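You operate a simulated robot arm through the tools that you are given. There is no shell and no other tool.

The job below is to be done with a simulated robot arm. You get a single attempt, and the scene is never put back.

TASK
Press the right drain button three times. Put the logger on the top of the seed cupboard away on the top of the measuring bench. Press the left blue key two times. Put the blue cartridge on the top of the measuring bench away on the upper shelf of the wall rack. Do these in any order. Set down upright: blue cartridge.

It is judged by the outcome, as a careful person would: the job done as asked, and still so three seconds after it is handed in. It fails if anything else is knocked over, pushed out of place, dropped, spilled or broken.

THE ROBOT
A 6-joint arm with a two-finger gripper on a trunk, on a base that drives. Base frame: it is fixed to the floor where the robot stands at the start and does not move with it; the origin is under the middle of the robot, x ahead of it, y to its left, z up. Lengths are in mm, angles in rad, forces in N, time in s.
With the tool pointing down near the work surface it reaches from about 100 to 820 mm from the robot's upright axis, wherever it stands. Its first joint turns from -2.897 to 2.897 rad. Places, roughly: blue cartridge [-3500, 1250, 1000]; left blue key [-2700, 2900, 1800]; logger [-250, 3250, 750]; right drain button [200, 3300, 1400]; top of the measuring bench [-3500, 1000, 900]; upper shelf of the wall rack [-2600, 3000, 800]. Payload 3.43 kg.
Tool frame: the origin (TCP) lies between the finger pads and is the grasp point; the fingertips stand 20 mm ahead of it; z points along the fingers, y is the line along which they close. Largest opening 190 mm; the body of the gripper starts 248 mm behind the TCP.
Orientation is told as [roll, pitch, yaw] about the base's x, y, z axes, in that order, counted from this pose: with the fingers straight down and closing along the base's y, the tool's x points along the base's -x, its y along +y and its z along -z.

THE INTERFACE
- The arm moves only by the tool drive_tool. Its argument "commands" is a list of rows, each a list of 7 numbers: the shift along the tool's x, y, z in units of 300 mm (1.0 is 300 mm), then the turn, a rotation vector about the tool's x, y, z in units of 45 degrees (1.0 is 45 degrees), then the gripper command, from -1 (shut) to 1 (fully open), values between in proportion. In form: [[x, y, z, wx, wy, wz, hand], ...]. A call has 1 to 20 rows; each row is the pose to reach, as a shift and turn from the pose commanded when the call began, along the tool's axes at that moment. A call with a number of a shift or a turn outside -1 to 1 is refused whole. Rows are played at 5 a second. More than 50 mm and 0.15 rad between two rows, or a gripper value outside its range, and nothing of the call is played. Where a pose cannot be reached the arm comes as near as it can. A force on the tool above 40 N (or 10 N above the force at the start of the call, whichever is more), or a blocked arm, ends the call early, and 0.2 s more pass. The fingers move at their own pace (about 153 mm/s each) and stop on an object; they squeeze with about 42 N. The grip force told is the motor's: it shows also when the fingers shut on nothing. Time passes only in rows, and 0.2 s behind the last, so rows that repeat a pose let the fingers close. It gives the time, the measured TCP pose, the force on the tool (base axes), the opening and the grip force at its end, in the units of the frame above (readings bear some noise), with the torque about the TCP (base axes, N m) and any sound that the robot's microphone picked up, and new pictures: "show" is both (left out), scene, wrist or none.
- Cameras (640 x 400 px; columns grow to the right, rows downward): "scene" is now at [70.2, 214.9, 1648.1]; the picture's right is [0.05, -1.00, 0.00], its down [-0.50, -0.03, -0.86] and it looks along [0.86, 0.05, -0.50] (base axes); focal length 254 px, centre (320, 200). "wrist" rides on the gripper at [70, -8, -288] in the tool frame; the picture's right is [0.12, 0.99, 0.00], its down [-0.96, 0.12, -0.25] and it looks along [-0.25, 0.03, 0.97] (tool axes); focal length 261 px, centre (320, 200). There is no depth. A picture from a camera that has moved, and an enlarged one, comes with that camera's place and axes in the base frame and with its lens.
- raise_lower(by): slides the trunk up (or, below 0, down) by that many mm; the arm and the scene camera ride with it, the base frame stays. It gives what a move gives, with no picture.
- base_move(legs): drives the robot by 1 to 6 legs, each [ahead, turn to the left] in mm and rad, along the robot's own axes; the way and the turn of a leg run together, so that a leg with both is an arc; at most 1500 mm and 3.142 rad a leg. The arm and the cameras ride along, it lands a little off, and it stops where it bumps. It gives what a move gives, and a new picture of the scene camera.
- turn_head(pan, tilt): turns the head with the scene camera to pan (to the left, within 2.094 rad either way) and tilt (down, from -0.506 to 1.204), counted from straight ahead of the robot. It gives what a move gives, and a new picture of the scene camera.
- enlarge(camera, box): a new picture of the part [left, top, right, bottom] of that camera's present view, enlarged. It takes no simulated time.
- sign_off(): hands the job in; it is judged then, once.

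Nothing tells you exact positions but the pictures and the camera data. Unless the task says otherwise, let go and move clear before handing in.

The tools are called after "Request:" by a JSON object that holds its "name" and its "arguments". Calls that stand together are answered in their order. drive_tool: Moves the arm, as the interface text tells. Its arguments: {"type":"object","properties":{"commands":{"type":"array"},"show":{"type":"string","enum":["both","scene","wrist","none"]}},"required":["commands"]} The other tools are called the same way: raise_lower (by) slides the trunk up or down; base_move (legs) drives the base; turn_head (pan, tilt) turns the head that bears the scene camera; enlarge (camera, box) takes an enlarged picture of a part of a camera's view; sign_off () hands the job in.

At the start:

```text
time: 0.0
eef_pos: [578.9, 230.2, 1133.9]
ee_rot: [0.0, -0.001, 0.001]
force: [-1.0, -1.0, -0.5]
moment: [0.01, 0.04, 0.01]
gripper_width: 190.0
gripper_force: 0.0
trunk travel left (down, up): [-200.0, 240.0]
robot x, y, heading: [-0.4, -0.2, 0.001]
head pan, tilt: [0.054, 0.529]
```

scene: 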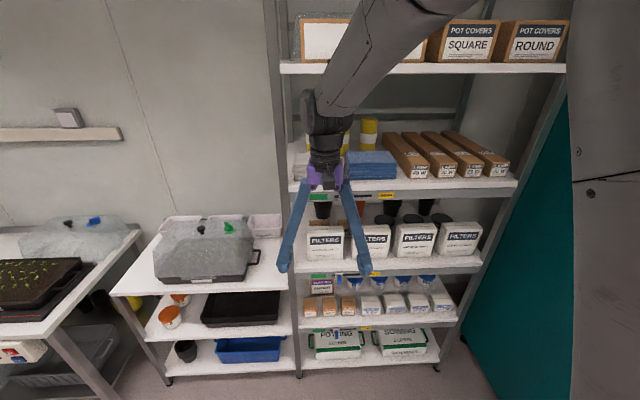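
wrist: 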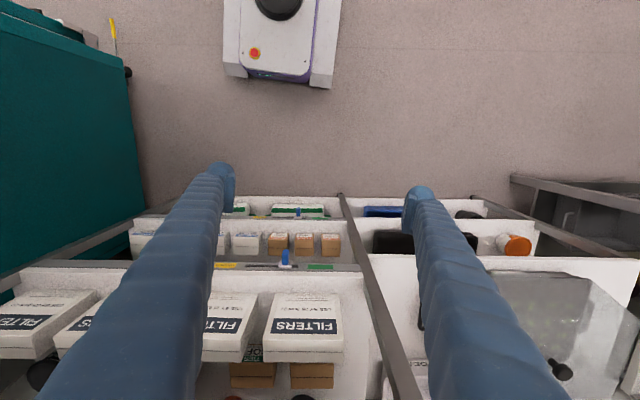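

I see shelves ahead of the robot, but the job's targets lie to the left (+y) and behind (-x). I will look around with the head before moving.

Request:
{"name": "turn_head", "arguments": {"pan": 1.3, "tilt": 0.3}}

Request:
{"name": "turn_head", "arguments": {"pan": 2.09, "tilt": 0.3}}

Request:
{"name": "turn_head", "arguments": {"pan": -2.09, "tilt": 0.4}}

```text
time: 1.4
eef_pos: [578.9, 230.7, 1133.2]
ee_rot: [0.001, 0.0, -0.001]
force: [0.9, 0.1, 0.6]
moment: [-0.02, 0.02, -0.01]
gripper_width: 189.9
gripper_force: 0.1
trunk travel left (down, up): [-200.0, 240.0]
robot x, y, heading: [-1.2, 2.0, -0.001]
head pan, tilt: [1.3, 0.3]
camera scene: at [5.0, 300.0, 1669.1], right [0.96, -0.27, 0.0], down [-0.08, -0.29, -0.96], along [0.26, 0.92, -0.3], focal length 254 px, centre (320, 200)
```

scene: 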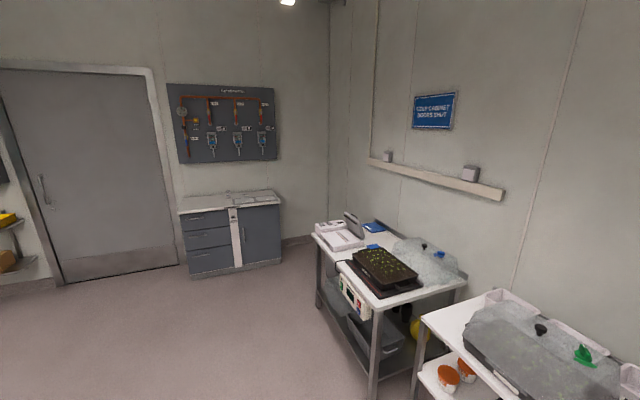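

```text
time: 2.6
eef_pos: [580.6, 232.3, 1134.0]
ee_rot: [-0.001, 0.001, -0.001]
force: [-0.8, -0.4, -1.3]
moment: [0.03, -0.01, -0.04]
gripper_width: 190.1
gripper_force: 0.0
trunk travel left (down, up): [-200.0, 240.0]
robot x, y, heading: [-1.4, -0.6, 0.004]
head pan, tilt: [2.089, 0.3]
camera scene: at [-66.2, 291.1, 1669.2], right [0.87, 0.49, 0.0], down [0.15, -0.26, -0.96], along [-0.47, 0.83, -0.3], focal length 254 px, centre (320, 200)
```

scene: 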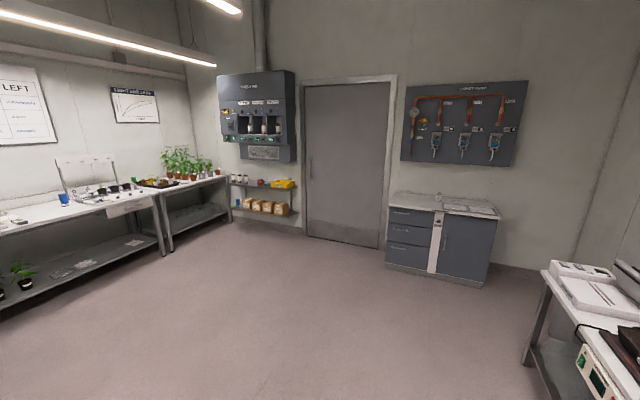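

```text
time: 6.0
eef_pos: [578.9, 231.2, 1133.9]
ee_rot: [0.0, 0.0, 0.0]
force: [0.5, 0.1, 0.4]
moment: [0.01, 0.01, 0.02]
gripper_width: 189.9
gripper_force: 0.1
trunk travel left (down, up): [-200.0, 240.0]
robot x, y, heading: [-1.1, 0.5, -0.002]
head pan, tilt: [-2.089, 0.4]
camera scene: at [-65.9, 129.5, 1659.9], right [-0.87, 0.5, 0.0], down [0.19, 0.34, -0.92], along [-0.46, -0.8, -0.39], focal length 254 px, centre (320, 200)
```

scene: 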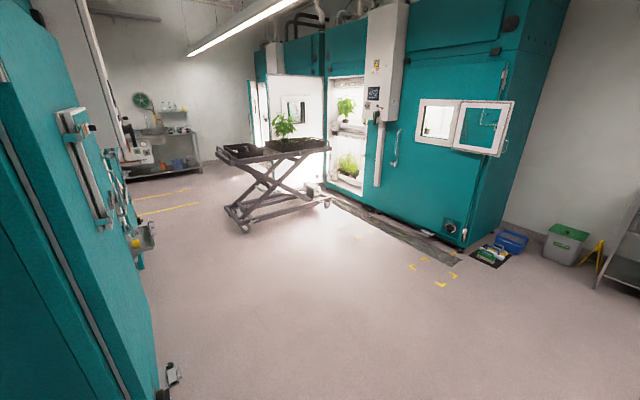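

The irrigation panel and grey seed cupboard are on the far +y wall; the dosing cabinet and a wall rack sit left of the door; the measuring bench is on the left (-x) wall. I'll look closer at those.

Request:
{"name": "turn_head", "arguments": {"pan": 2.0, "tilt": 0.2}}

Request:
{"name": "enlarge", "arguments": {"camera": "scene", "box": [340, 50, 500, 150]}}

Request:
{"name": "enlarge", "arguments": {"camera": "scene", "box": [160, 40, 320, 140]}}

Request:
{"name": "enlarge", "arguments": {"camera": "scene", "box": [0, 80, 240, 230]}}

Request:
{"name": "enlarge", "arguments": {"camera": "scene", "box": [320, 130, 480, 230]}}

```text
time: 9.3
eef_pos: [580.1, 231.3, 1134.1]
ee_rot: [-0.001, 0.001, -0.001]
force: [0.9, 0.2, 0.2]
moment: [0.01, 0.02, 0.0]
gripper_width: 190.1
gripper_force: 0.1
trunk travel left (down, up): [-200.0, 240.0]
robot x, y, heading: [0.1, 2.0, -0.004]
head pan, tilt: [2.0, 0.201]
camera scene: at [-58.8, 294.7, 1678.5], right [0.91, 0.42, 0.0], down [0.08, -0.18, -0.98], along [-0.41, 0.89, -0.2], focal length 254 px, centre (320, 200)
```

scene: 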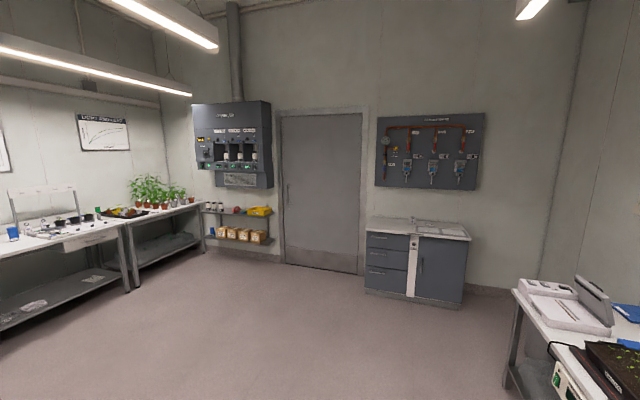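

```text
4.00 times, centred on (420, 100) of scene
camera zoom: at [-58.8, 294.7, 1678.5], right [0.91, 0.42, 0.0], down [0.08, -0.18, -0.98], along [-0.41, 0.89, -0.2], focal length 1015 px, centre (-80, 600)
```

zoom: 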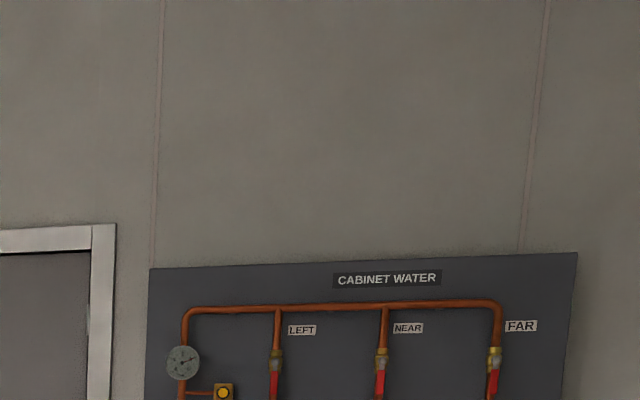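

```text
4.00 times, centred on (240, 90) of scene
camera zoom: at [-58.8, 294.7, 1678.5], right [0.91, 0.42, 0.0], down [0.08, -0.18, -0.98], along [-0.41, 0.89, -0.2], focal length 1015 px, centre (640, 640)
```

zoom: 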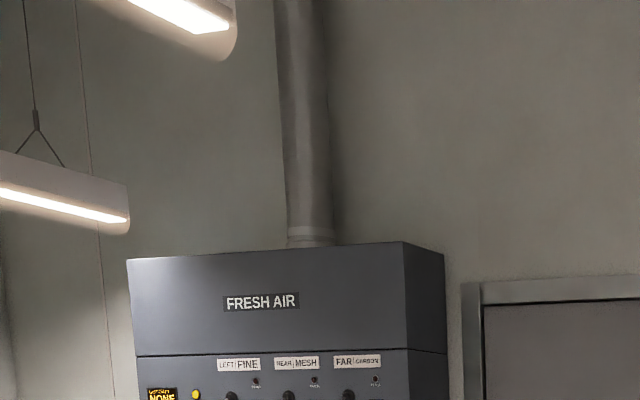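

```text
2.67 times, centred on (120, 155) of scene
camera zoom: at [-58.8, 294.7, 1678.5], right [0.91, 0.42, 0.0], down [0.08, -0.18, -0.98], along [-0.41, 0.89, -0.2], focal length 677 px, centre (853, 320)
```

zoom: 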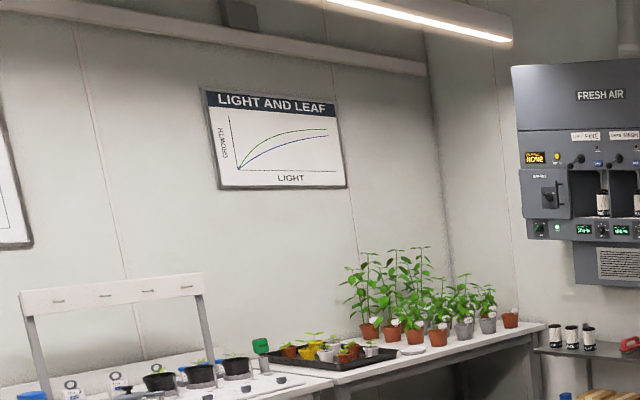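

```text
4.00 times, centred on (400, 180) of scene
camera zoom: at [-58.8, 294.7, 1678.5], right [0.91, 0.42, 0.0], down [0.08, -0.18, -0.98], along [-0.41, 0.89, -0.2], focal length 1015 px, centre (0, 280)
```

zoom: 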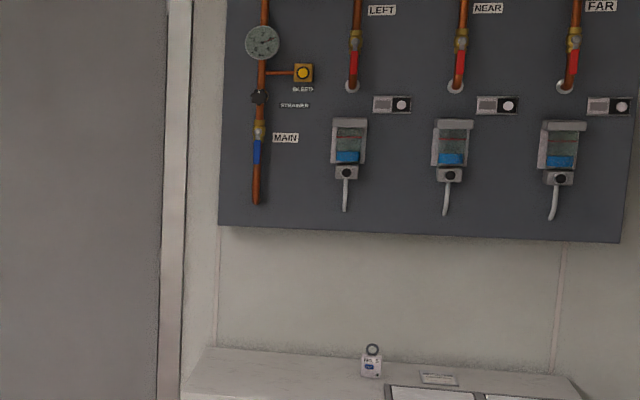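

The target panel (CABINET WATER) with three drain bowls and the logger on the cupboard are on the +y wall. I'll turn the robot left to face that wall and drive part of the way, then look.

Request:
{"name": "base_move", "arguments": {"legs": [[0, 1.571], [1000, 0]]}}

Request:
{"name": "turn_head", "arguments": {"pan": 0.0, "tilt": 0.4}}

```text
time: 15.5
eef_pos: [-228.5, 590.8, 1136.4]
ee_rot: [0.004, 0.002, 1.568]
force: [3.0, 1.2, -0.1]
moment: [-0.32, 0.72, 0.02]
gripper_width: 189.8
gripper_force: 0.1
trunk travel left (down, up): [-200.0, 240.0]
robot x, y, heading: [95.0, 9.5, 1.598]
head pan, tilt: [2.0, 0.201]
stopped in leg 1: the robot was blocked; the commanded pose is now the measured one
camera scene: at [-197.7, -54.4, 1679.4], right [-0.44, 0.9, 0.0], down [0.18, 0.09, -0.98], along [-0.88, -0.43, -0.2], focal length 254 px, centre (320, 200)
```

scene: 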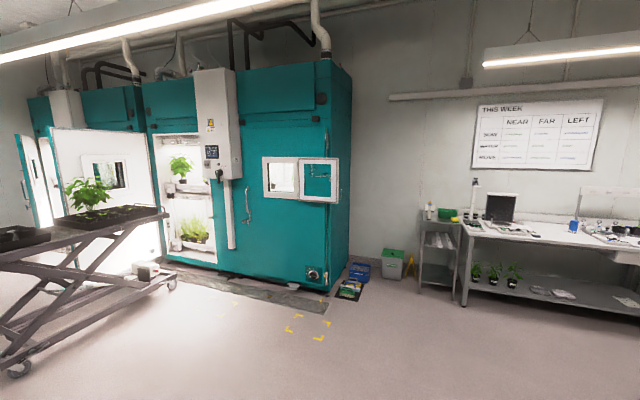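

```text
time: 17.4
eef_pos: [-232.3, 587.9, 1136.9]
ee_rot: [0.001, -0.002, 1.571]
force: [0.0, 0.6, -0.1]
moment: [0.0, -0.01, 0.0]
gripper_width: 189.9
gripper_force: 0.1
trunk travel left (down, up): [-200.0, 240.0]
robot x, y, heading: [89.9, 10.5, 1.599]
head pan, tilt: [0.0, 0.4]
camera scene: at [-121.7, 75.5, 1659.9], right [1.0, 0.03, 0.0], down [0.01, -0.39, -0.92], along [-0.03, 0.92, -0.39], focal length 254 px, centre (320, 200)
```

scene: 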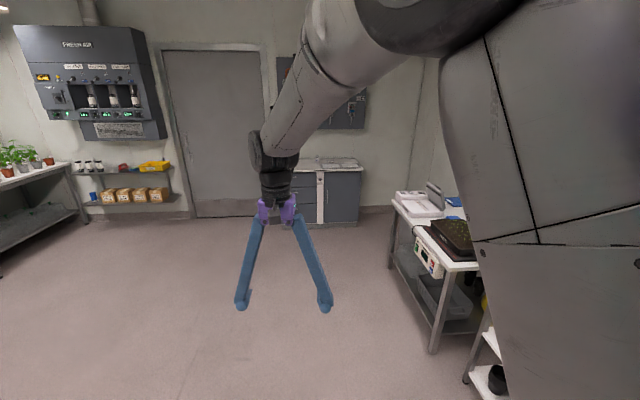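

The base reported a block after turning; the robot stands near (90, 10) facing +y, with the arm slightly offset relative to it. I'll look around the robot to see what it touched before driving on.

Request:
{"name": "turn_head", "arguments": {"pan": -1.2, "tilt": 0.7}}

Request:
{"name": "turn_head", "arguments": {"pan": -2.09, "tilt": 0.7}}

Request:
{"name": "turn_head", "arguments": {"pan": 2.09, "tilt": 0.8}}

Request:
{"name": "turn_head", "arguments": {"pan": 0.6, "tilt": 0.9}}

```text
time: 18.8
eef_pos: [-231.5, 588.7, 1136.6]
ee_rot: [0.001, -0.003, 1.569]
force: [-0.5, 0.5, -0.4]
moment: [0.0, -0.03, 0.06]
gripper_width: 190.0
gripper_force: 0.0
trunk travel left (down, up): [-200.0, 240.0]
robot x, y, heading: [91.3, 1.0, 1.6]
head pan, tilt: [-1.201, 0.7]
camera scene: at [-40.7, 16.0, 1633.0], right [0.39, -0.92, 0.0], down [-0.59, -0.25, -0.76], along [0.7, 0.3, -0.64], focal length 254 px, centre (320, 200)
```

scene: 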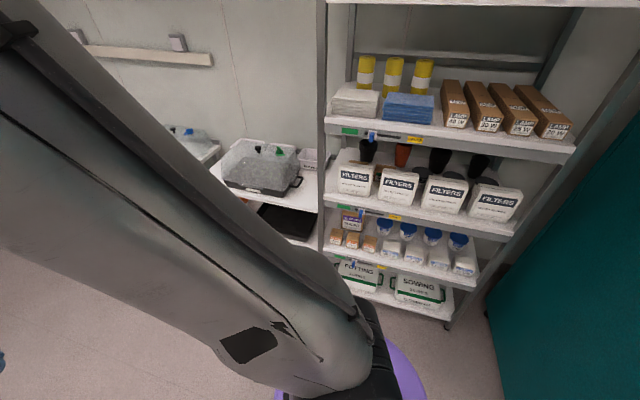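

```text
time: 20.0
eef_pos: [-231.4, 589.0, 1137.1]
ee_rot: [0.001, -0.002, 1.57]
force: [-0.5, 0.7, 0.3]
moment: [0.0, 0.03, 0.05]
gripper_width: 190.0
gripper_force: 0.0
trunk travel left (down, up): [-200.0, 240.0]
robot x, y, heading: [87.0, 8.0, 1.601]
head pan, tilt: [-2.089, 0.7]
camera scene: at [-43.9, -56.9, 1633.1], right [-0.47, -0.88, 0.0], down [-0.57, 0.3, -0.77], along [0.68, -0.36, -0.64], focal length 254 px, centre (320, 200)
```

scene: 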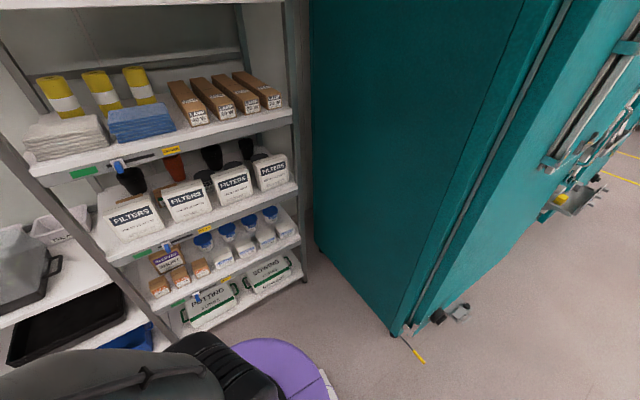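

```text
time: 23.4
eef_pos: [-231.6, 588.3, 1135.9]
ee_rot: [-0.002, -0.002, 1.57]
force: [0.6, 0.2, 0.7]
moment: [0.01, 0.0, -0.01]
gripper_width: 189.9
gripper_force: 0.1
trunk travel left (down, up): [-200.0, 240.0]
robot x, y, heading: [94.1, 3.3, 1.606]
head pan, tilt: [2.089, 0.799]
camera scene: at [-187.8, -59.2, 1624.8], right [-0.52, 0.85, 0.0], down [0.61, 0.37, -0.7], along [-0.59, -0.36, -0.72], focal length 254 px, centre (320, 200)
```

scene: 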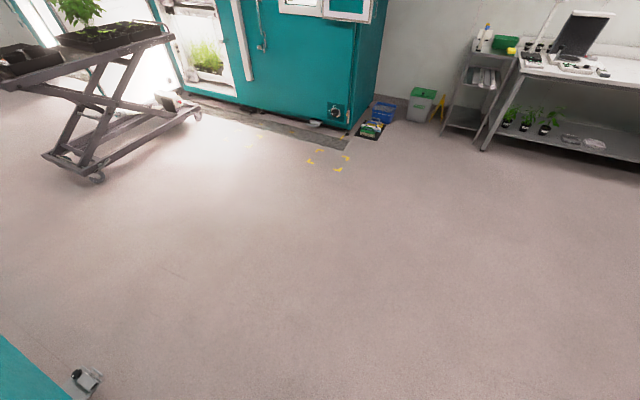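

```text
time: 25.0
eef_pos: [-232.3, 588.6, 1136.7]
ee_rot: [0.002, -0.003, 1.569]
force: [-0.6, 0.2, -0.5]
moment: [-0.01, -0.01, 0.03]
gripper_width: 190.1
gripper_force: 0.1
trunk travel left (down, up): [-200.0, 240.0]
robot x, y, heading: [89.5, 10.2, 1.603]
head pan, tilt: [0.6, 0.901]
camera scene: at [-163.5, 43.8, 1616.8], right [0.81, 0.59, 0.0], down [0.46, -0.63, -0.62], along [-0.37, 0.5, -0.78], focal length 254 px, centre (320, 200)
```

scene: 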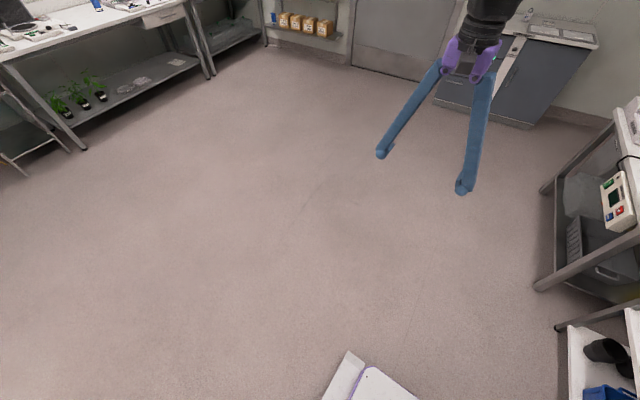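

Nothing near looks disturbed and the floor ahead is clear; the base only slipped about 90 mm to +x. I'll try driving straight ahead a short way with the head looking forward.

Request:
{"name": "base_move", "arguments": {"legs": [[400, 0]]}}

```text
time: 28.3
eef_pos: [-242.9, 999.0, 1135.6]
ee_rot: [-0.001, -0.002, 1.567]
force: [-0.6, -0.2, -0.7]
moment: [0.0, 0.01, 0.01]
gripper_width: 189.9
gripper_force: 0.1
trunk travel left (down, up): [-200.0, 240.0]
robot x, y, heading: [79.9, 416.2, 1.595]
head pan, tilt: [0.6, 0.901]
camera scene: at [-175.4, 454.5, 1616.8], right [0.81, 0.59, 0.0], down [0.46, -0.63, -0.62], along [-0.36, 0.5, -0.78], focal length 254 px, centre (320, 200)
```

scene: 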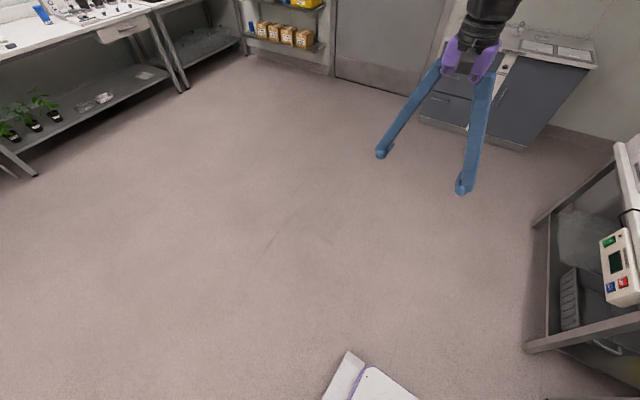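

Driving works now. I'll go on another 1000 mm toward the cupboard and look at the panel.

Request:
{"name": "base_move", "arguments": {"legs": [[1000, 0]]}}

Request:
{"name": "turn_head", "arguments": {"pan": 0.0, "tilt": 0.35}}

Request:
{"name": "turn_head", "arguments": {"pan": -0.5, "tilt": 0.2}}

```text
time: 35.4
eef_pos: [-240.0, 2016.0, 1136.5]
ee_rot: [-0.002, -0.002, 1.538]
force: [-1.0, -0.9, -0.4]
moment: [0.01, 0.04, 0.01]
gripper_width: 189.9
gripper_force: 0.1
trunk travel left (down, up): [-200.0, 240.0]
robot x, y, heading: [65.2, 1428.3, 1.572]
head pan, tilt: [0.6, 0.901]
camera scene: at [-188.8, 1469.7, 1616.8], right [0.82, 0.57, 0.0], down [0.44, -0.65, -0.62], along [-0.35, 0.51, -0.78], focal length 254 px, centre (320, 200)
```

scene: 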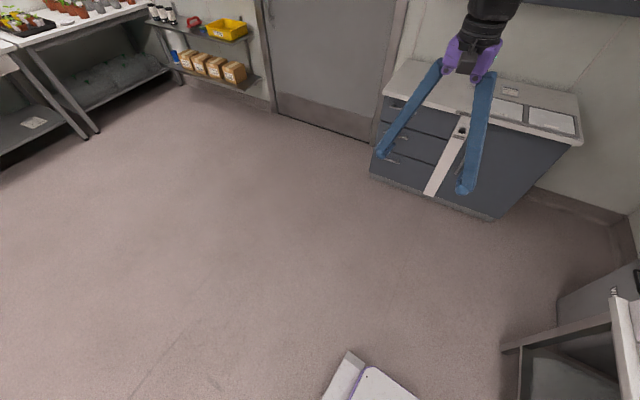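

```text
time: 36.4
eef_pos: [-240.4, 2016.8, 1137.2]
ee_rot: [0.001, -0.001, 1.54]
force: [0.6, -0.8, -0.6]
moment: [0.0, 0.01, -0.01]
gripper_width: 189.8
gripper_force: 0.0
trunk travel left (down, up): [-200.0, 240.0]
robot x, y, heading: [65.5, 1424.6, 1.575]
head pan, tilt: [0.0, 0.351]
camera scene: at [-146.3, 1500.4, 1664.3], right [1.0, 0.0, 0.0], down [0.0, -0.34, -0.94], along [0.0, 0.94, -0.34], focal length 254 px, centre (320, 200)
```

scene: 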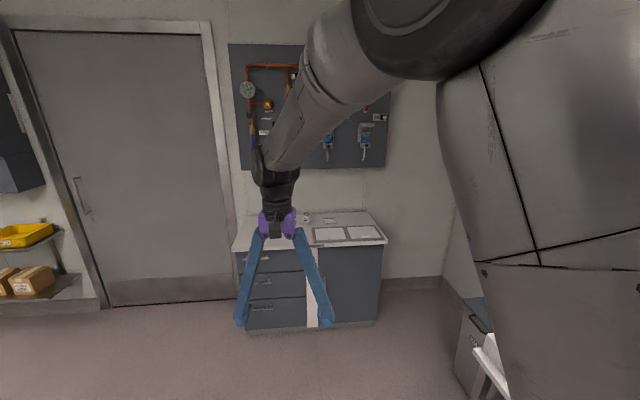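

```text
time: 37.3
eef_pos: [-240.8, 2017.4, 1137.8]
ee_rot: [0.0, 0.0, 1.539]
force: [-0.1, 0.7, 0.5]
moment: [-0.04, 0.0, 0.03]
gripper_width: 190.1
gripper_force: 0.1
trunk travel left (down, up): [-200.0, 240.0]
robot x, y, heading: [63.6, 1427.1, 1.573]
head pan, tilt: [-0.499, 0.201]
camera scene: at [-101.7, 1489.3, 1678.4], right [0.88, -0.48, 0.0], down [-0.09, -0.18, -0.98], along [0.47, 0.86, -0.2], focal length 254 px, centre (320, 200)
```

scene: 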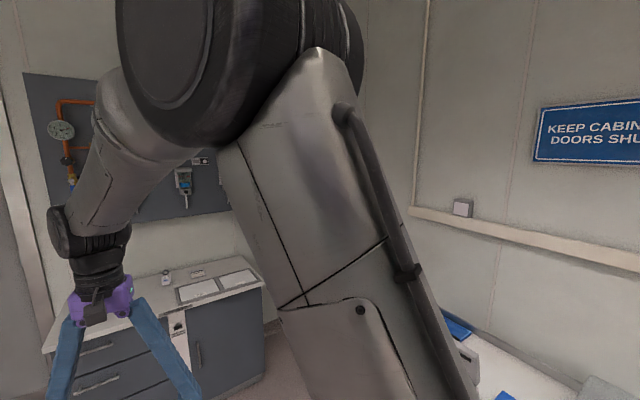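

The panel's rightmost (FAR) drain bowl is near x≈190, which fits the rough place of the right drain button. I'll enlarge for details and look at the logger.

Request:
{"name": "turn_head", "arguments": {"pan": -0.05, "tilt": 0.2}}

Request:
{"name": "enlarge", "arguments": {"camera": "scene", "box": [290, 70, 418, 150]}}

Request:
{"name": "enlarge", "arguments": {"camera": "scene", "box": [220, 160, 412, 280]}}

```text
time: 38.2
eef_pos: [-241.1, 2016.6, 1137.3]
ee_rot: [0.0, -0.001, 1.539]
force: [-0.5, -0.2, -0.1]
moment: [0.0, -0.03, 0.01]
gripper_width: 190.3
gripper_force: 0.1
trunk travel left (down, up): [-200.0, 240.0]
robot x, y, heading: [63.7, 1427.5, 1.572]
head pan, tilt: [-0.051, 0.201]
camera scene: at [-141.4, 1500.4, 1678.4], right [1.0, -0.05, 0.0], down [-0.01, -0.2, -0.98], along [0.05, 0.98, -0.2], focal length 254 px, centre (320, 200)
```

scene: 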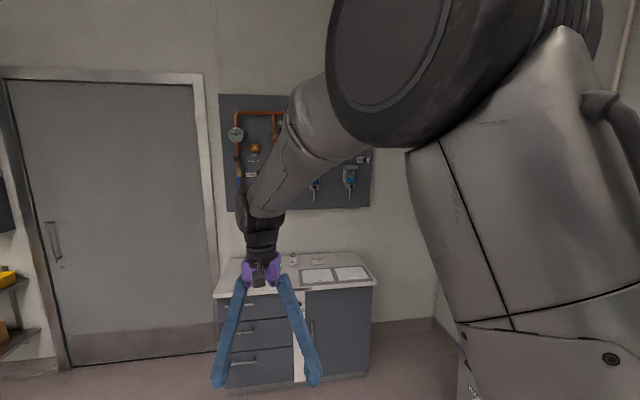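

```text
5.00 times, centred on (354, 110) of scene
camera zoom: at [-141.4, 1500.4, 1678.4], right [1.0, -0.05, 0.0], down [-0.01, -0.2, -0.98], along [0.05, 0.98, -0.2], focal length 1269 px, centre (150, 650)
```

zoom: 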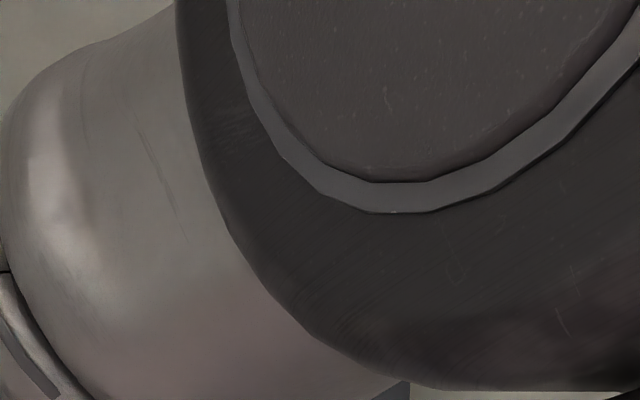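

```text
3.33 times, centred on (316, 220) of scene
camera zoom: at [-141.4, 1500.4, 1678.4], right [1.0, -0.05, 0.0], down [-0.01, -0.2, -0.98], along [0.05, 0.98, -0.2], focal length 846 px, centre (333, 133)
```

zoom: 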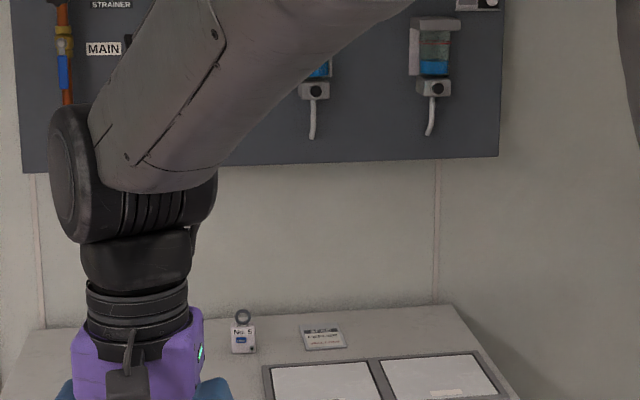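

The button (black knob under the rightmost bowl) lies near [200, 3400, 1390]; the logger stands on the cupboard top around [-260, 3260, 830]. There is open space here, so I'll first swing the tool up to point horizontally at the wall, in two calls.

Request:
{"name": "drive_tool", "arguments": {"commands": [[-0.0714, -0.0857, -0.0614, 0, -0.143, 0, 1], [-0.143, -0.171, -0.123, 0, -0.286, 0, 1], [-0.214, -0.257, -0.184, 0, -0.429, 0, 1], [-0.286, -0.343, -0.246, 0, -0.571, 0, 1], [-0.357, -0.429, -0.307, 0, -0.714, 0, 1], [-0.429, -0.514, -0.369, 0, -0.857, 0, 1], [-0.5, -0.6, -0.43, 0, -1, 0, 1]], "show": "scene"}}

```text
time: 39.8
eef_pos: [-58.2, 2162.5, 1264.9]
ee_rot: [0.003, -0.788, 1.538]
force: [1.0, 0.5, 0.8]
moment: [-0.02, -0.03, -0.01]
gripper_width: 190.1
gripper_force: 0.0
trunk travel left (down, up): [-200.0, 240.0]
robot x, y, heading: [63.9, 1428.2, 1.576]
head pan, tilt: [-0.051, 0.201]
camera scene: at [-141.4, 1500.0, 1678.4], right [1.0, -0.05, 0.0], down [-0.01, -0.2, -0.98], along [0.05, 0.98, -0.2], focal length 254 px, centre (320, 200)
```

scene: 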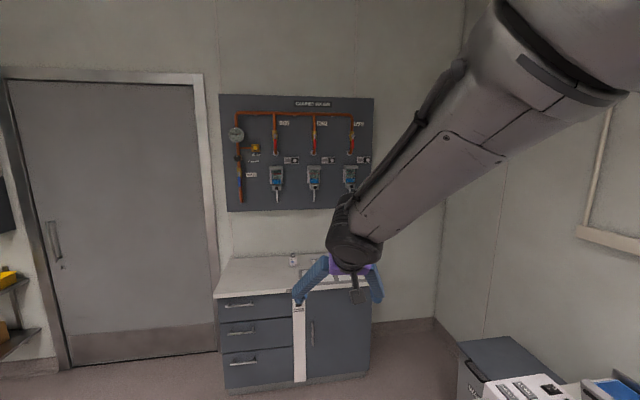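

The tool is now tilted 45° toward the wall and the panel is unobstructed. Let me enlarge the panel and logger.

Request:
{"name": "enlarge", "arguments": {"camera": "scene", "box": [220, 130, 380, 230]}}

Request:
{"name": "enlarge", "arguments": {"camera": "scene", "box": [260, 150, 388, 230]}}

Request:
{"name": "enlarge", "arguments": {"camera": "scene", "box": [210, 230, 370, 330]}}

```text
4.00 times, centred on (300, 180) of scene
camera zoom: at [-141.4, 1500.0, 1678.4], right [1.0, -0.05, 0.0], down [-0.01, -0.2, -0.98], along [0.05, 0.98, -0.2], focal length 1015 px, centre (400, 280)
```

zoom: 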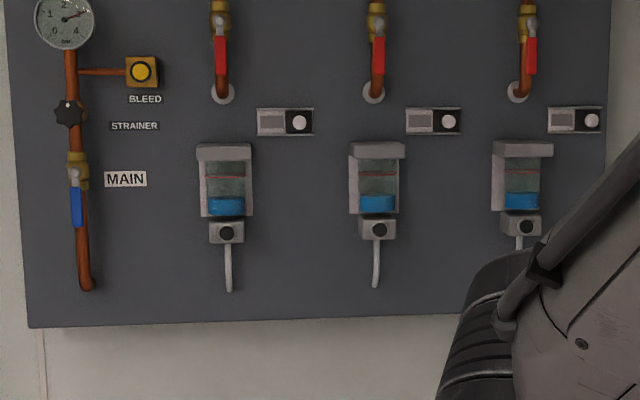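

```text
5.00 times, centred on (324, 190) of scene
camera zoom: at [-141.4, 1500.0, 1678.4], right [1.0, -0.05, 0.0], down [-0.01, -0.2, -0.98], along [0.05, 0.98, -0.2], focal length 1269 px, centre (300, 250)
```

zoom: 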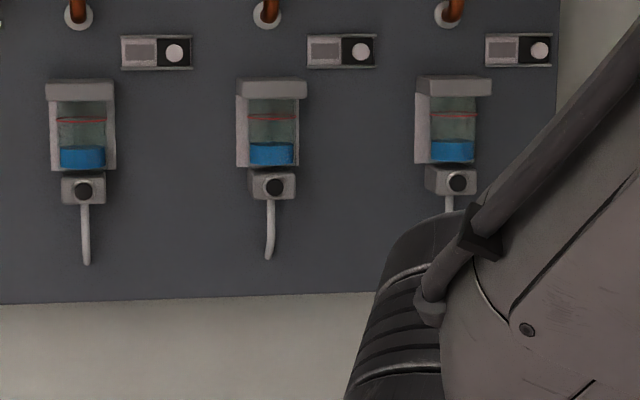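

```text
4.00 times, centred on (290, 280) of scene
camera zoom: at [-141.4, 1500.0, 1678.4], right [1.0, -0.05, 0.0], down [-0.01, -0.2, -0.98], along [0.05, 0.98, -0.2], focal length 1015 px, centre (440, -120)
```

zoom: 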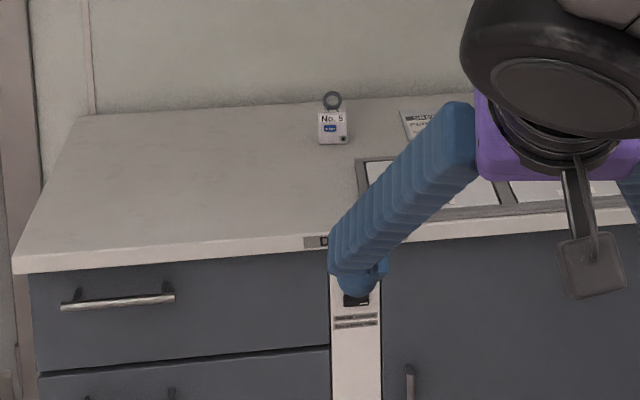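

The black round buttons beneath the bowls are the drain buttons; the rightmost is at roughly z≈1390. I'll finish turning the tool horizontal and close the fingers.

Request:
{"name": "drive_tool", "arguments": {"commands": [[-0.0454, -0.0667, -0.0454, 0, -0.143, 0, 0.5], [-0.0909, -0.133, -0.0909, 0, -0.286, 0, 0], [-0.136, -0.2, -0.136, 0, -0.429, 0, -0.5], [-0.182, -0.267, -0.182, 0, -0.571, 0, -1], [-0.227, -0.333, -0.227, 0, -0.714, 0, -1], [-0.273, -0.4, -0.273, 0, -0.857, 0, -1], [-0.318, -0.467, -0.318, 0, -1, 0, -1]], "show": "both"}}

```text
time: 41.4
eef_pos: [43.0, 2197.7, 1436.4]
ee_rot: [1.049, -1.561, 0.444]
force: [0.1, -0.3, 0.0]
moment: [0.02, -0.02, 0.12]
gripper_width: 0.0
gripper_force: 34.7
out of reach, approached as far as the arm can: row 5, 6, 7
trunk travel left (down, up): [-200.0, 240.0]
robot x, y, heading: [66.1, 1425.6, 1.574]
head pan, tilt: [-0.051, 0.201]
camera scene: at [-140.7, 1500.6, 1678.5], right [1.0, -0.05, 0.0], down [-0.01, -0.2, -0.98], along [0.05, 0.98, -0.2], focal length 254 px, centre (320, 200)
camera wrist: at [28.7, 1912.3, 1367.0], right [-0.99, 0.08, -0.11], down [-0.13, -0.23, 0.96], along [0.05, 0.97, 0.24], focal length 261 px, centre (320, 200)
```

scene: 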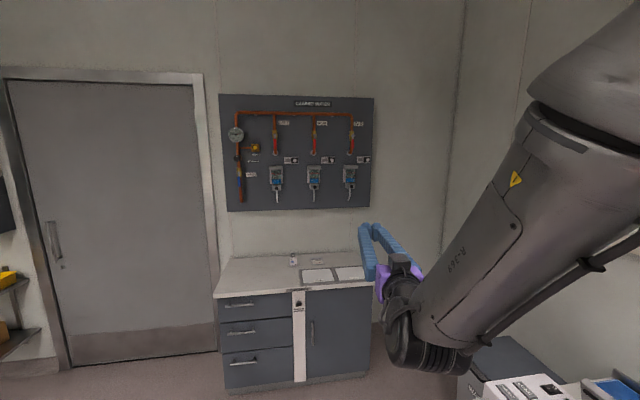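
wrist: 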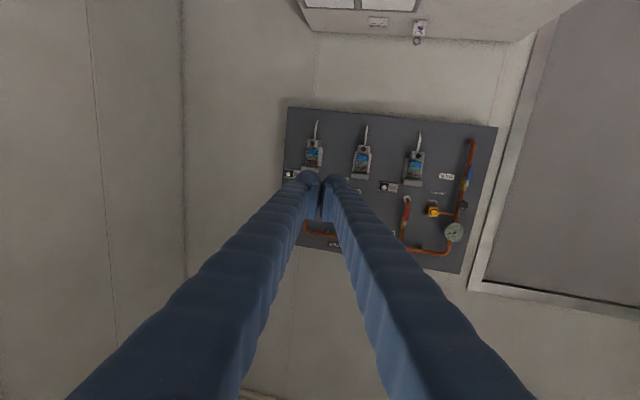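

The horizontal tool pose was slightly out of reach (wrist too close in). I'll extend the tool forward and see whether the pose becomes exact.

Request:
{"name": "drive_tool", "arguments": {"commands": [[0, 0, 0.15, 0, 0, 0, -1], [0, 0, 0.3, 0, 0, 0, -1], [0, 0, 0.4, 0, 0, 0, -1], [0, 0, 0.4, 0, 0, 0, -1]], "show": "both"}}

```text
time: 42.4
eef_pos: [21.2, 2312.4, 1433.4]
ee_rot: [1.611, -1.55, -0.113]
force: [-0.4, 0.7, 0.5]
moment: [-0.01, -0.01, -0.04]
gripper_width: 0.2
gripper_force: 34.2
out of reach, approached as far as the arm can: row 1, 2, 3, 4
trunk travel left (down, up): [-200.0, 240.0]
robot x, y, heading: [70.2, 1427.5, 1.574]
head pan, tilt: [-0.051, 0.201]
camera scene: at [-141.7, 1499.7, 1678.4], right [1.0, -0.05, 0.0], down [-0.01, -0.2, -0.98], along [0.05, 0.98, -0.2], focal length 254 px, centre (320, 200)
camera wrist: at [7.3, 2025.9, 1361.4], right [-0.99, 0.07, -0.1], down [-0.11, -0.24, 0.96], along [0.05, 0.97, 0.25], focal length 261 px, centre (320, 200)
```

scene: 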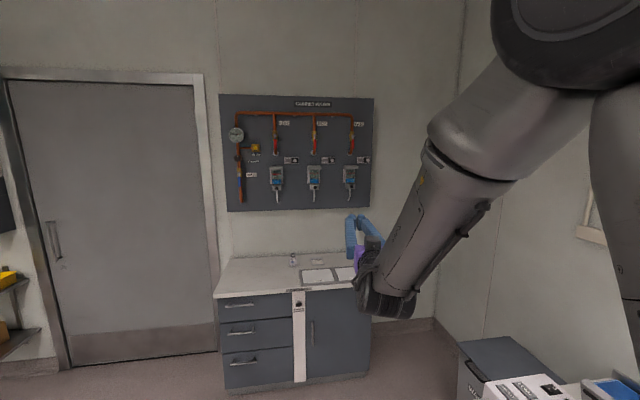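
wrist: 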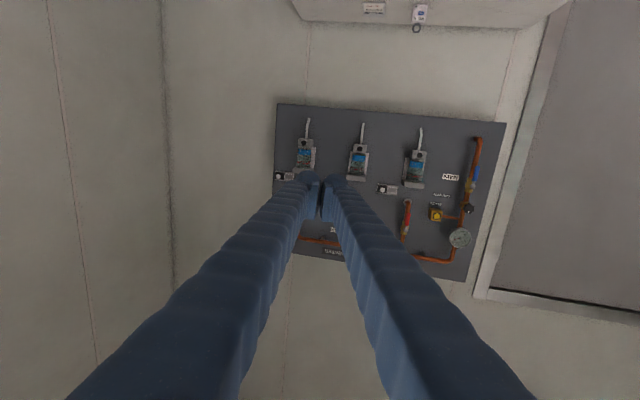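

The arm is nearly horizontal but shows a small lateral/yaw error, so a limit is near. I'll test whether a point further to the robot's left is reached cleanly.

Request:
{"name": "drive_tool", "arguments": {"commands": [[0, 0.15, 0, 0, 0, 0, -1], [0, 0.3, 0, 0, 0, 0, -1], [0, 0.45, 0, 0, 0, 0, -1], [0, 0.6, 0, 0, 0, 0, -1], [0, 0.6, 0, 0, 0, 0, -1]], "show": "scene"}}

```text
time: 43.6
eef_pos: [-161.3, 2321.6, 1436.7]
ee_rot: [-2.972, -1.57, -1.772]
force: [0.5, -0.1, -0.6]
moment: [0.04, 0.01, -0.13]
gripper_width: 0.1
gripper_force: 34.7
trunk travel left (down, up): [-200.0, 240.0]
robot x, y, heading: [66.3, 1427.5, 1.572]
head pan, tilt: [-0.051, 0.201]
camera scene: at [-142.3, 1500.3, 1678.3], right [1.0, -0.05, 0.0], down [-0.01, -0.2, -0.98], along [0.05, 0.98, -0.2], focal length 254 px, centre (320, 200)
```

scene: 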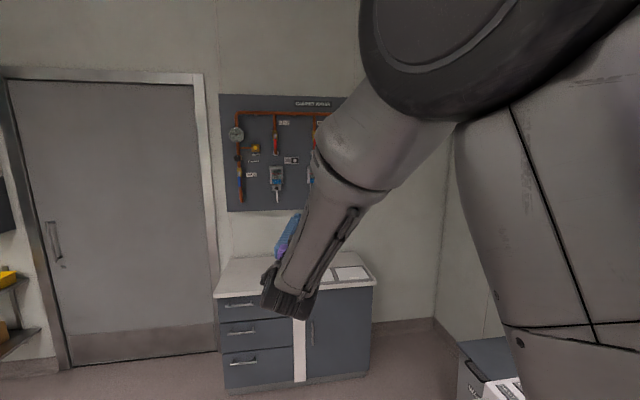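

That pose (tool about 225 mm left of the robot's axis) is reached cleanly, so I'll stand the robot to the right of the button. First I'll pull the tool back to make driving safer.

Request:
{"name": "drive_tool", "arguments": {"commands": [[0, 0, -0.15, 0, 0, 0, -1], [0, 0, -0.3, 0, 0, 0, -1], [0, 0, -0.45, 0, 0, 0, -1], [0, 0, -0.6, 0, 0, 0, -1], [0, 0, -0.7, 0, 0, 0, -1], [0, 0, -0.7, 0, 0, 0, -1]], "show": "none"}}

Request:
{"name": "turn_head", "arguments": {"pan": -0.6, "tilt": 0.6}}

```text
time: 45.0
eef_pos: [-164.1, 2111.6, 1433.3]
ee_rot: [2.795, -1.57, -1.255]
force: [0.0, 0.1, -0.3]
moment: [0.0, 0.01, -0.02]
gripper_width: 0.0
gripper_force: 34.2
trunk travel left (down, up): [-200.0, 240.0]
robot x, y, heading: [63.3, 1426.3, 1.572]
head pan, tilt: [-0.051, 0.201]
```

```text
time: 46.0
eef_pos: [-164.0, 2111.5, 1433.7]
ee_rot: [2.661, -1.567, -1.12]
force: [0.0, 0.0, 0.1]
moment: [0.01, 0.03, -0.02]
gripper_width: 0.0
gripper_force: 34.8
trunk travel left (down, up): [-200.0, 240.0]
robot x, y, heading: [65.1, 1427.4, 1.572]
head pan, tilt: [-0.6, 0.6]
camera scene: at [-90.3, 1481.4, 1664.6], right [0.8, -0.6, 0.0], down [-0.2, -0.27, -0.94], along [0.56, 0.75, -0.34], focal length 254 px, centre (320, 200)
```

scene: 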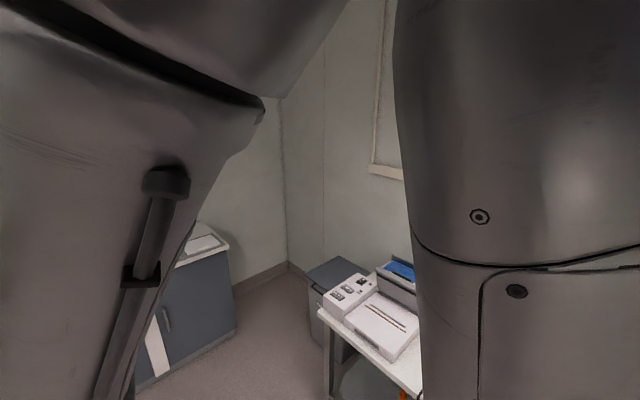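

The pulled-back pose is clean. I'll put the head back level (the arm is close to it) and drive straight ahead past the bench corner.

Request:
{"name": "turn_head", "arguments": {"pan": 0.1, "tilt": 0.3}}

Request:
{"name": "base_move", "arguments": {"legs": [[950, 0]]}}

```text
time: 47.0
eef_pos: [-163.4, 2111.5, 1433.1]
ee_rot: [-2.494, -1.57, -2.25]
force: [1.0, -0.5, 0.3]
moment: [-0.01, 0.0, 0.03]
gripper_width: 0.2
gripper_force: 34.4
trunk travel left (down, up): [-200.0, 240.0]
robot x, y, heading: [64.1, 1426.6, 1.57]
head pan, tilt: [0.099, 0.3]
camera scene: at [-92.6, 1483.4, 1669.3], right [0.82, -0.57, 0.0], down [-0.17, -0.24, -0.96], along [0.54, 0.79, -0.29], focal length 254 px, centre (320, 200)
```

scene: 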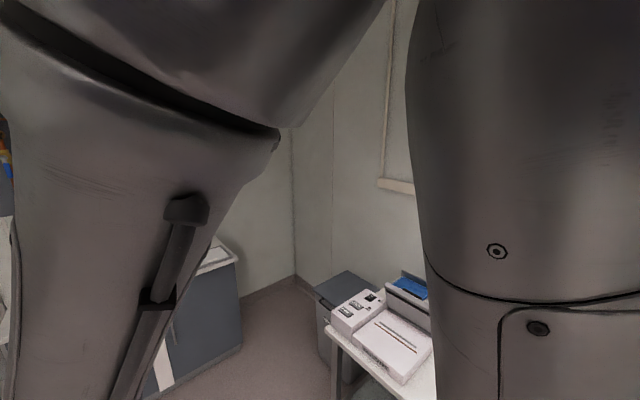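

```text
time: 53.9
eef_pos: [-187.6, 3080.8, 1434.4]
ee_rot: [2.812, -1.568, -1.255]
force: [0.6, 0.2, -0.1]
moment: [0.0, 0.0, 0.0]
gripper_width: 0.0
gripper_force: 33.8
trunk travel left (down, up): [-200.0, 240.0]
robot x, y, heading: [51.4, 2399.4, 1.587]
head pan, tilt: [0.099, 0.3]
camera scene: at [-107.0, 2455.6, 1672.9], right [0.85, -0.53, 0.0], down [-0.14, -0.22, -0.97], along [0.51, 0.82, -0.26], focal length 254 px, centre (320, 200)
```

scene: 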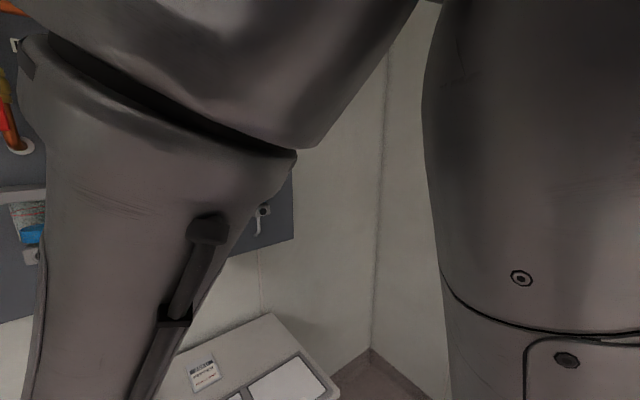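

The head is jammed against the retracted arm (pan stuck near -0.56). I'll send the head where it is to relieve the push and then extend the tool forward again to free it.

Request:
{"name": "turn_head", "arguments": {"pan": -0.62, "tilt": 0.2}}

Request:
{"name": "drive_tool", "arguments": {"commands": [[0, 0, 0.13, 0, 0, 0, -1], [0, 0, 0.26, 0, 0, 0, -1], [0, 0, 0.4, 0, 0, 0, -1], [0, 0, 0.4, 0, 0, 0, -1]], "show": "scene"}}

Request:
{"name": "turn_head", "arguments": {"pan": 0.0, "tilt": 0.2}}

```text
time: 54.9
eef_pos: [-186.6, 3081.0, 1435.1]
ee_rot: [2.701, -1.569, -1.145]
force: [-0.7, 0.0, -0.1]
moment: [0.01, 0.0, 0.03]
gripper_width: 0.0
gripper_force: 33.7
trunk travel left (down, up): [-200.0, 240.0]
robot x, y, heading: [54.2, 2397.5, 1.587]
head pan, tilt: [-0.62, 0.201]
camera scene: at [-104.0, 2453.1, 1678.4], right [0.83, -0.56, 0.0], down [-0.11, -0.17, -0.98], along [0.55, 0.81, -0.2], focal length 254 px, centre (320, 200)
```

scene: 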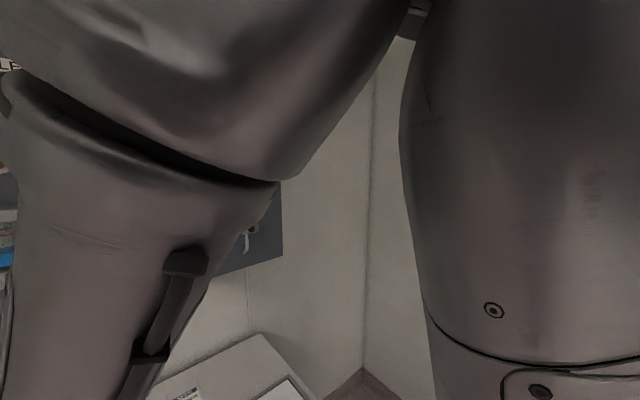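

```text
time: 55.9
eef_pos: [-186.0, 3201.7, 1433.7]
ee_rot: [2.843, -1.568, -1.288]
force: [0.4, -0.5, -0.5]
moment: [0.01, 0.03, 0.0]
gripper_width: 0.0
gripper_force: 34.3
trunk travel left (down, up): [-200.0, 240.0]
robot x, y, heading: [55.7, 2402.1, 1.586]
head pan, tilt: [-0.62, 0.201]
camera scene: at [-104.0, 2453.2, 1678.5], right [0.83, -0.56, 0.0], down [-0.11, -0.16, -0.98], along [0.55, 0.81, -0.2], focal length 254 px, centre (320, 200)
```

scene: 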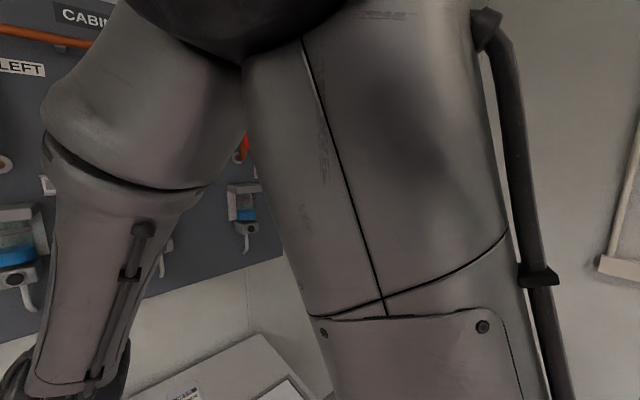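

```text
time: 57.0
eef_pos: [-187.0, 3202.4, 1433.7]
ee_rot: [2.838, -1.57, -1.283]
force: [0.5, 0.7, 0.1]
moment: [-0.02, 0.01, -0.03]
gripper_width: 0.0
gripper_force: 34.1
trunk travel left (down, up): [-200.0, 240.0]
robot x, y, heading: [52.5, 2399.9, 1.592]
head pan, tilt: [0.0, 0.201]
camera scene: at [-158.4, 2469.6, 1678.4], right [1.0, 0.02, 0.0], down [0.0, -0.2, -0.98], along [-0.02, 0.98, -0.2], focal length 254 px, centre (320, 200)
```

scene: 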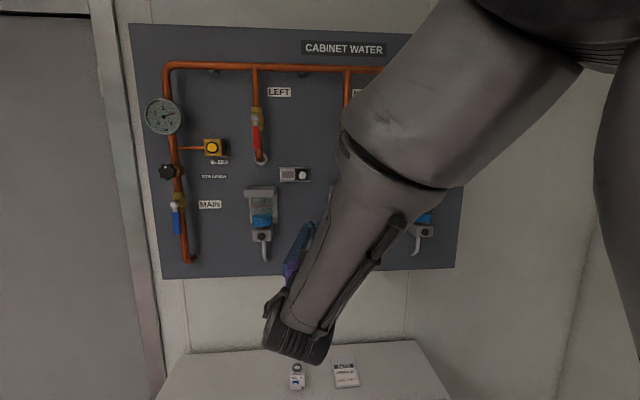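

The head is free now. Enlarging the drain fixtures and logger for triangulation.

Request:
{"name": "enlarge", "arguments": {"camera": "scene", "box": [380, 190, 476, 250]}}

Request:
{"name": "enlarge", "arguments": {"camera": "scene", "box": [220, 170, 348, 250]}}

Request:
{"name": "enlarge", "arguments": {"camera": "scene", "box": [264, 330, 376, 400]}}

```text
6.67 times, centred on (428, 220) of scene
camera zoom: at [-158.4, 2469.6, 1678.4], right [1.0, 0.02, 0.0], down [0.0, -0.2, -0.98], along [-0.02, 0.98, -0.2], focal length 1692 px, centre (-400, 67)
```

zoom: 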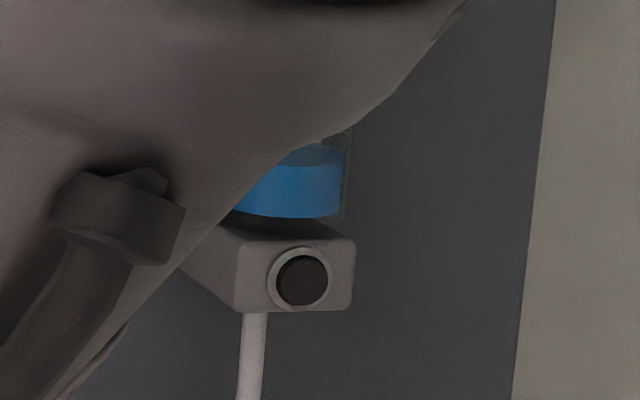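

```text
5.00 times, centred on (284, 210) of scene
camera zoom: at [-158.4, 2469.6, 1678.4], right [1.0, 0.02, 0.0], down [0.0, -0.2, -0.98], along [-0.02, 0.98, -0.2], focal length 1269 px, centre (500, 150)
```

zoom: 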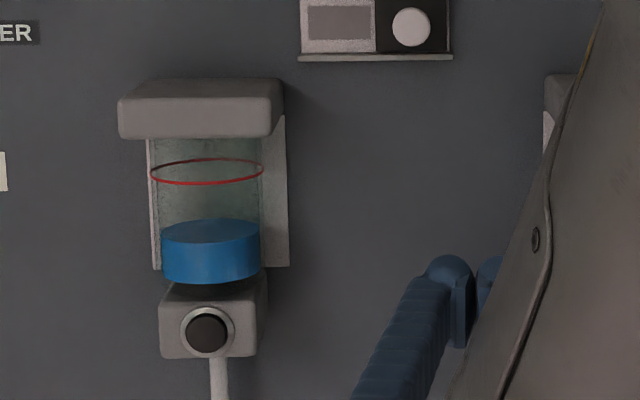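

```text
5.71 times, centred on (320, 365) of scene
camera zoom: at [-158.4, 2469.6, 1678.4], right [1.0, 0.02, 0.0], down [0.0, -0.2, -0.98], along [-0.02, 0.98, -0.2], focal length 1450 px, centre (320, -743)
```

zoom: 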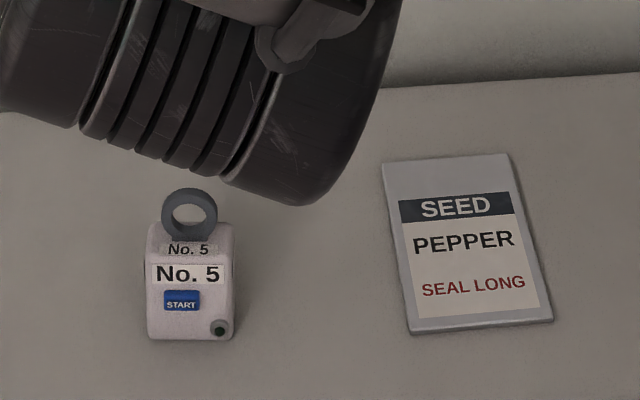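

Triangulating two views: right drain button cap at about [164, 3247, 1417], facing -y; logger base at about [-252, 3213, 843]. I need the robot further right, so I'll back up and do a gentle S-curve, staying clear of the bench on the right.

Request:
{"name": "base_move", "arguments": {"legs": [[-640, 0], [0, -0.37], [590, 0], [0, 0.35]]}}

```text
time: 65.7
eef_pos: [243.3, 2878.4, 1432.6]
ee_rot: [1.406, -1.572, -0.232]
force: [1.0, 0.0, 0.0]
moment: [-0.05, 0.03, 0.2]
gripper_width: 0.2
gripper_force: 34.4
trunk travel left (down, up): [-200.0, 240.0]
robot x, y, heading: [153.3, 2047.2, 1.156]
head pan, tilt: [0.0, 0.201]
stopped in leg 3: the robot was blocked; the commanded pose is now the measured one
camera scene: at [-4.5, 2197.9, 1681.3], right [0.9, -0.44, 0.0], down [-0.08, -0.15, -0.99], along [0.43, 0.89, -0.17], focal length 254 px, centre (320, 200)
```

scene: 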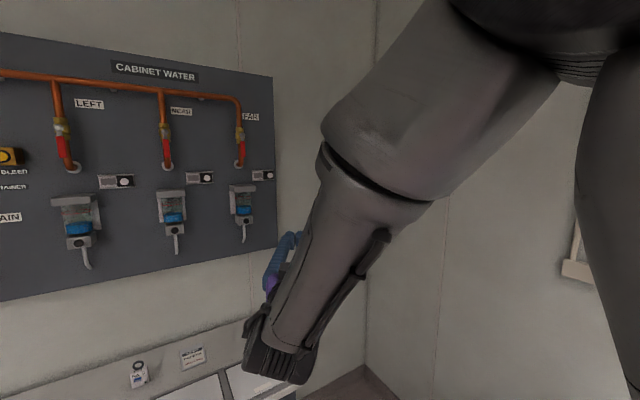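

The base was blocked at (153, 2047), likely near the bench on the right. I'll look down to the right to see what it touched.

Request:
{"name": "turn_head", "arguments": {"pan": -1.0, "tilt": 0.9}}

Request:
{"name": "turn_head", "arguments": {"pan": -1.9, "tilt": 0.7}}

```text
time: 66.9
eef_pos: [241.3, 2877.7, 1432.4]
ee_rot: [-2.653, -1.571, -2.455]
force: [-0.3, -0.4, 0.5]
moment: [-0.02, 0.0, 0.02]
gripper_width: 0.1
gripper_force: 34.2
trunk travel left (down, up): [-200.0, 240.0]
robot x, y, heading: [153.0, 2047.6, 1.157]
head pan, tilt: [-1.0, 0.901]
camera scene: at [28.0, 2126.1, 1616.9], right [0.16, -0.99, 0.0], down [-0.77, -0.12, -0.62], along [0.61, 0.1, -0.78], focal length 254 px, centre (320, 200)
```

scene: 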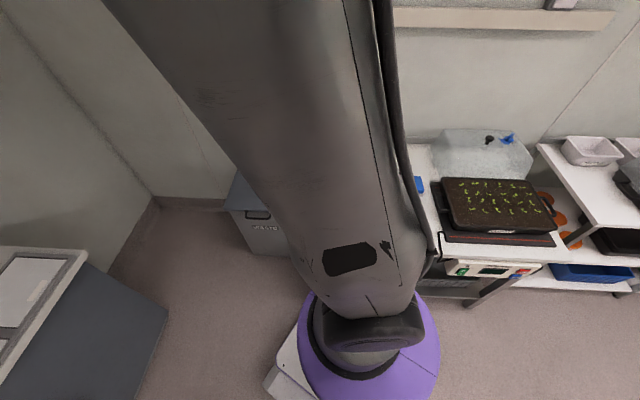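

```text
time: 68.1
eef_pos: [241.8, 2877.9, 1433.5]
ee_rot: [-2.783, -1.571, -2.327]
force: [-0.2, -0.8, 0.2]
moment: [-0.02, -0.03, -0.02]
gripper_width: 0.0
gripper_force: 34.0
trunk travel left (down, up): [-200.0, 240.0]
robot x, y, heading: [153.8, 2045.4, 1.159]
head pan, tilt: [-1.901, 0.7]
camera scene: at [29.5, 2121.1, 1618.3], right [0.09, -1.0, 0.0], down [-0.77, -0.07, -0.64], along [0.63, 0.06, -0.77], focal length 254 px, centre (320, 200)
```

scene: 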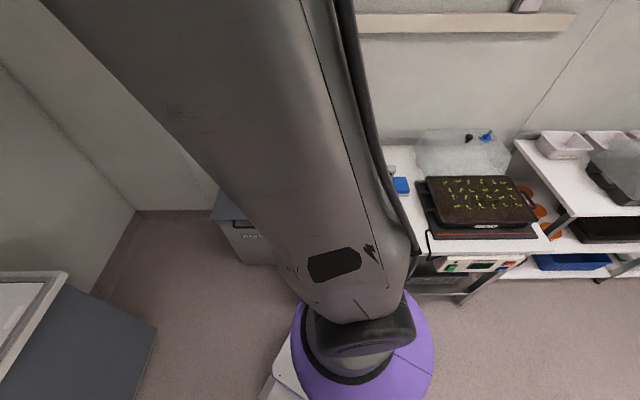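

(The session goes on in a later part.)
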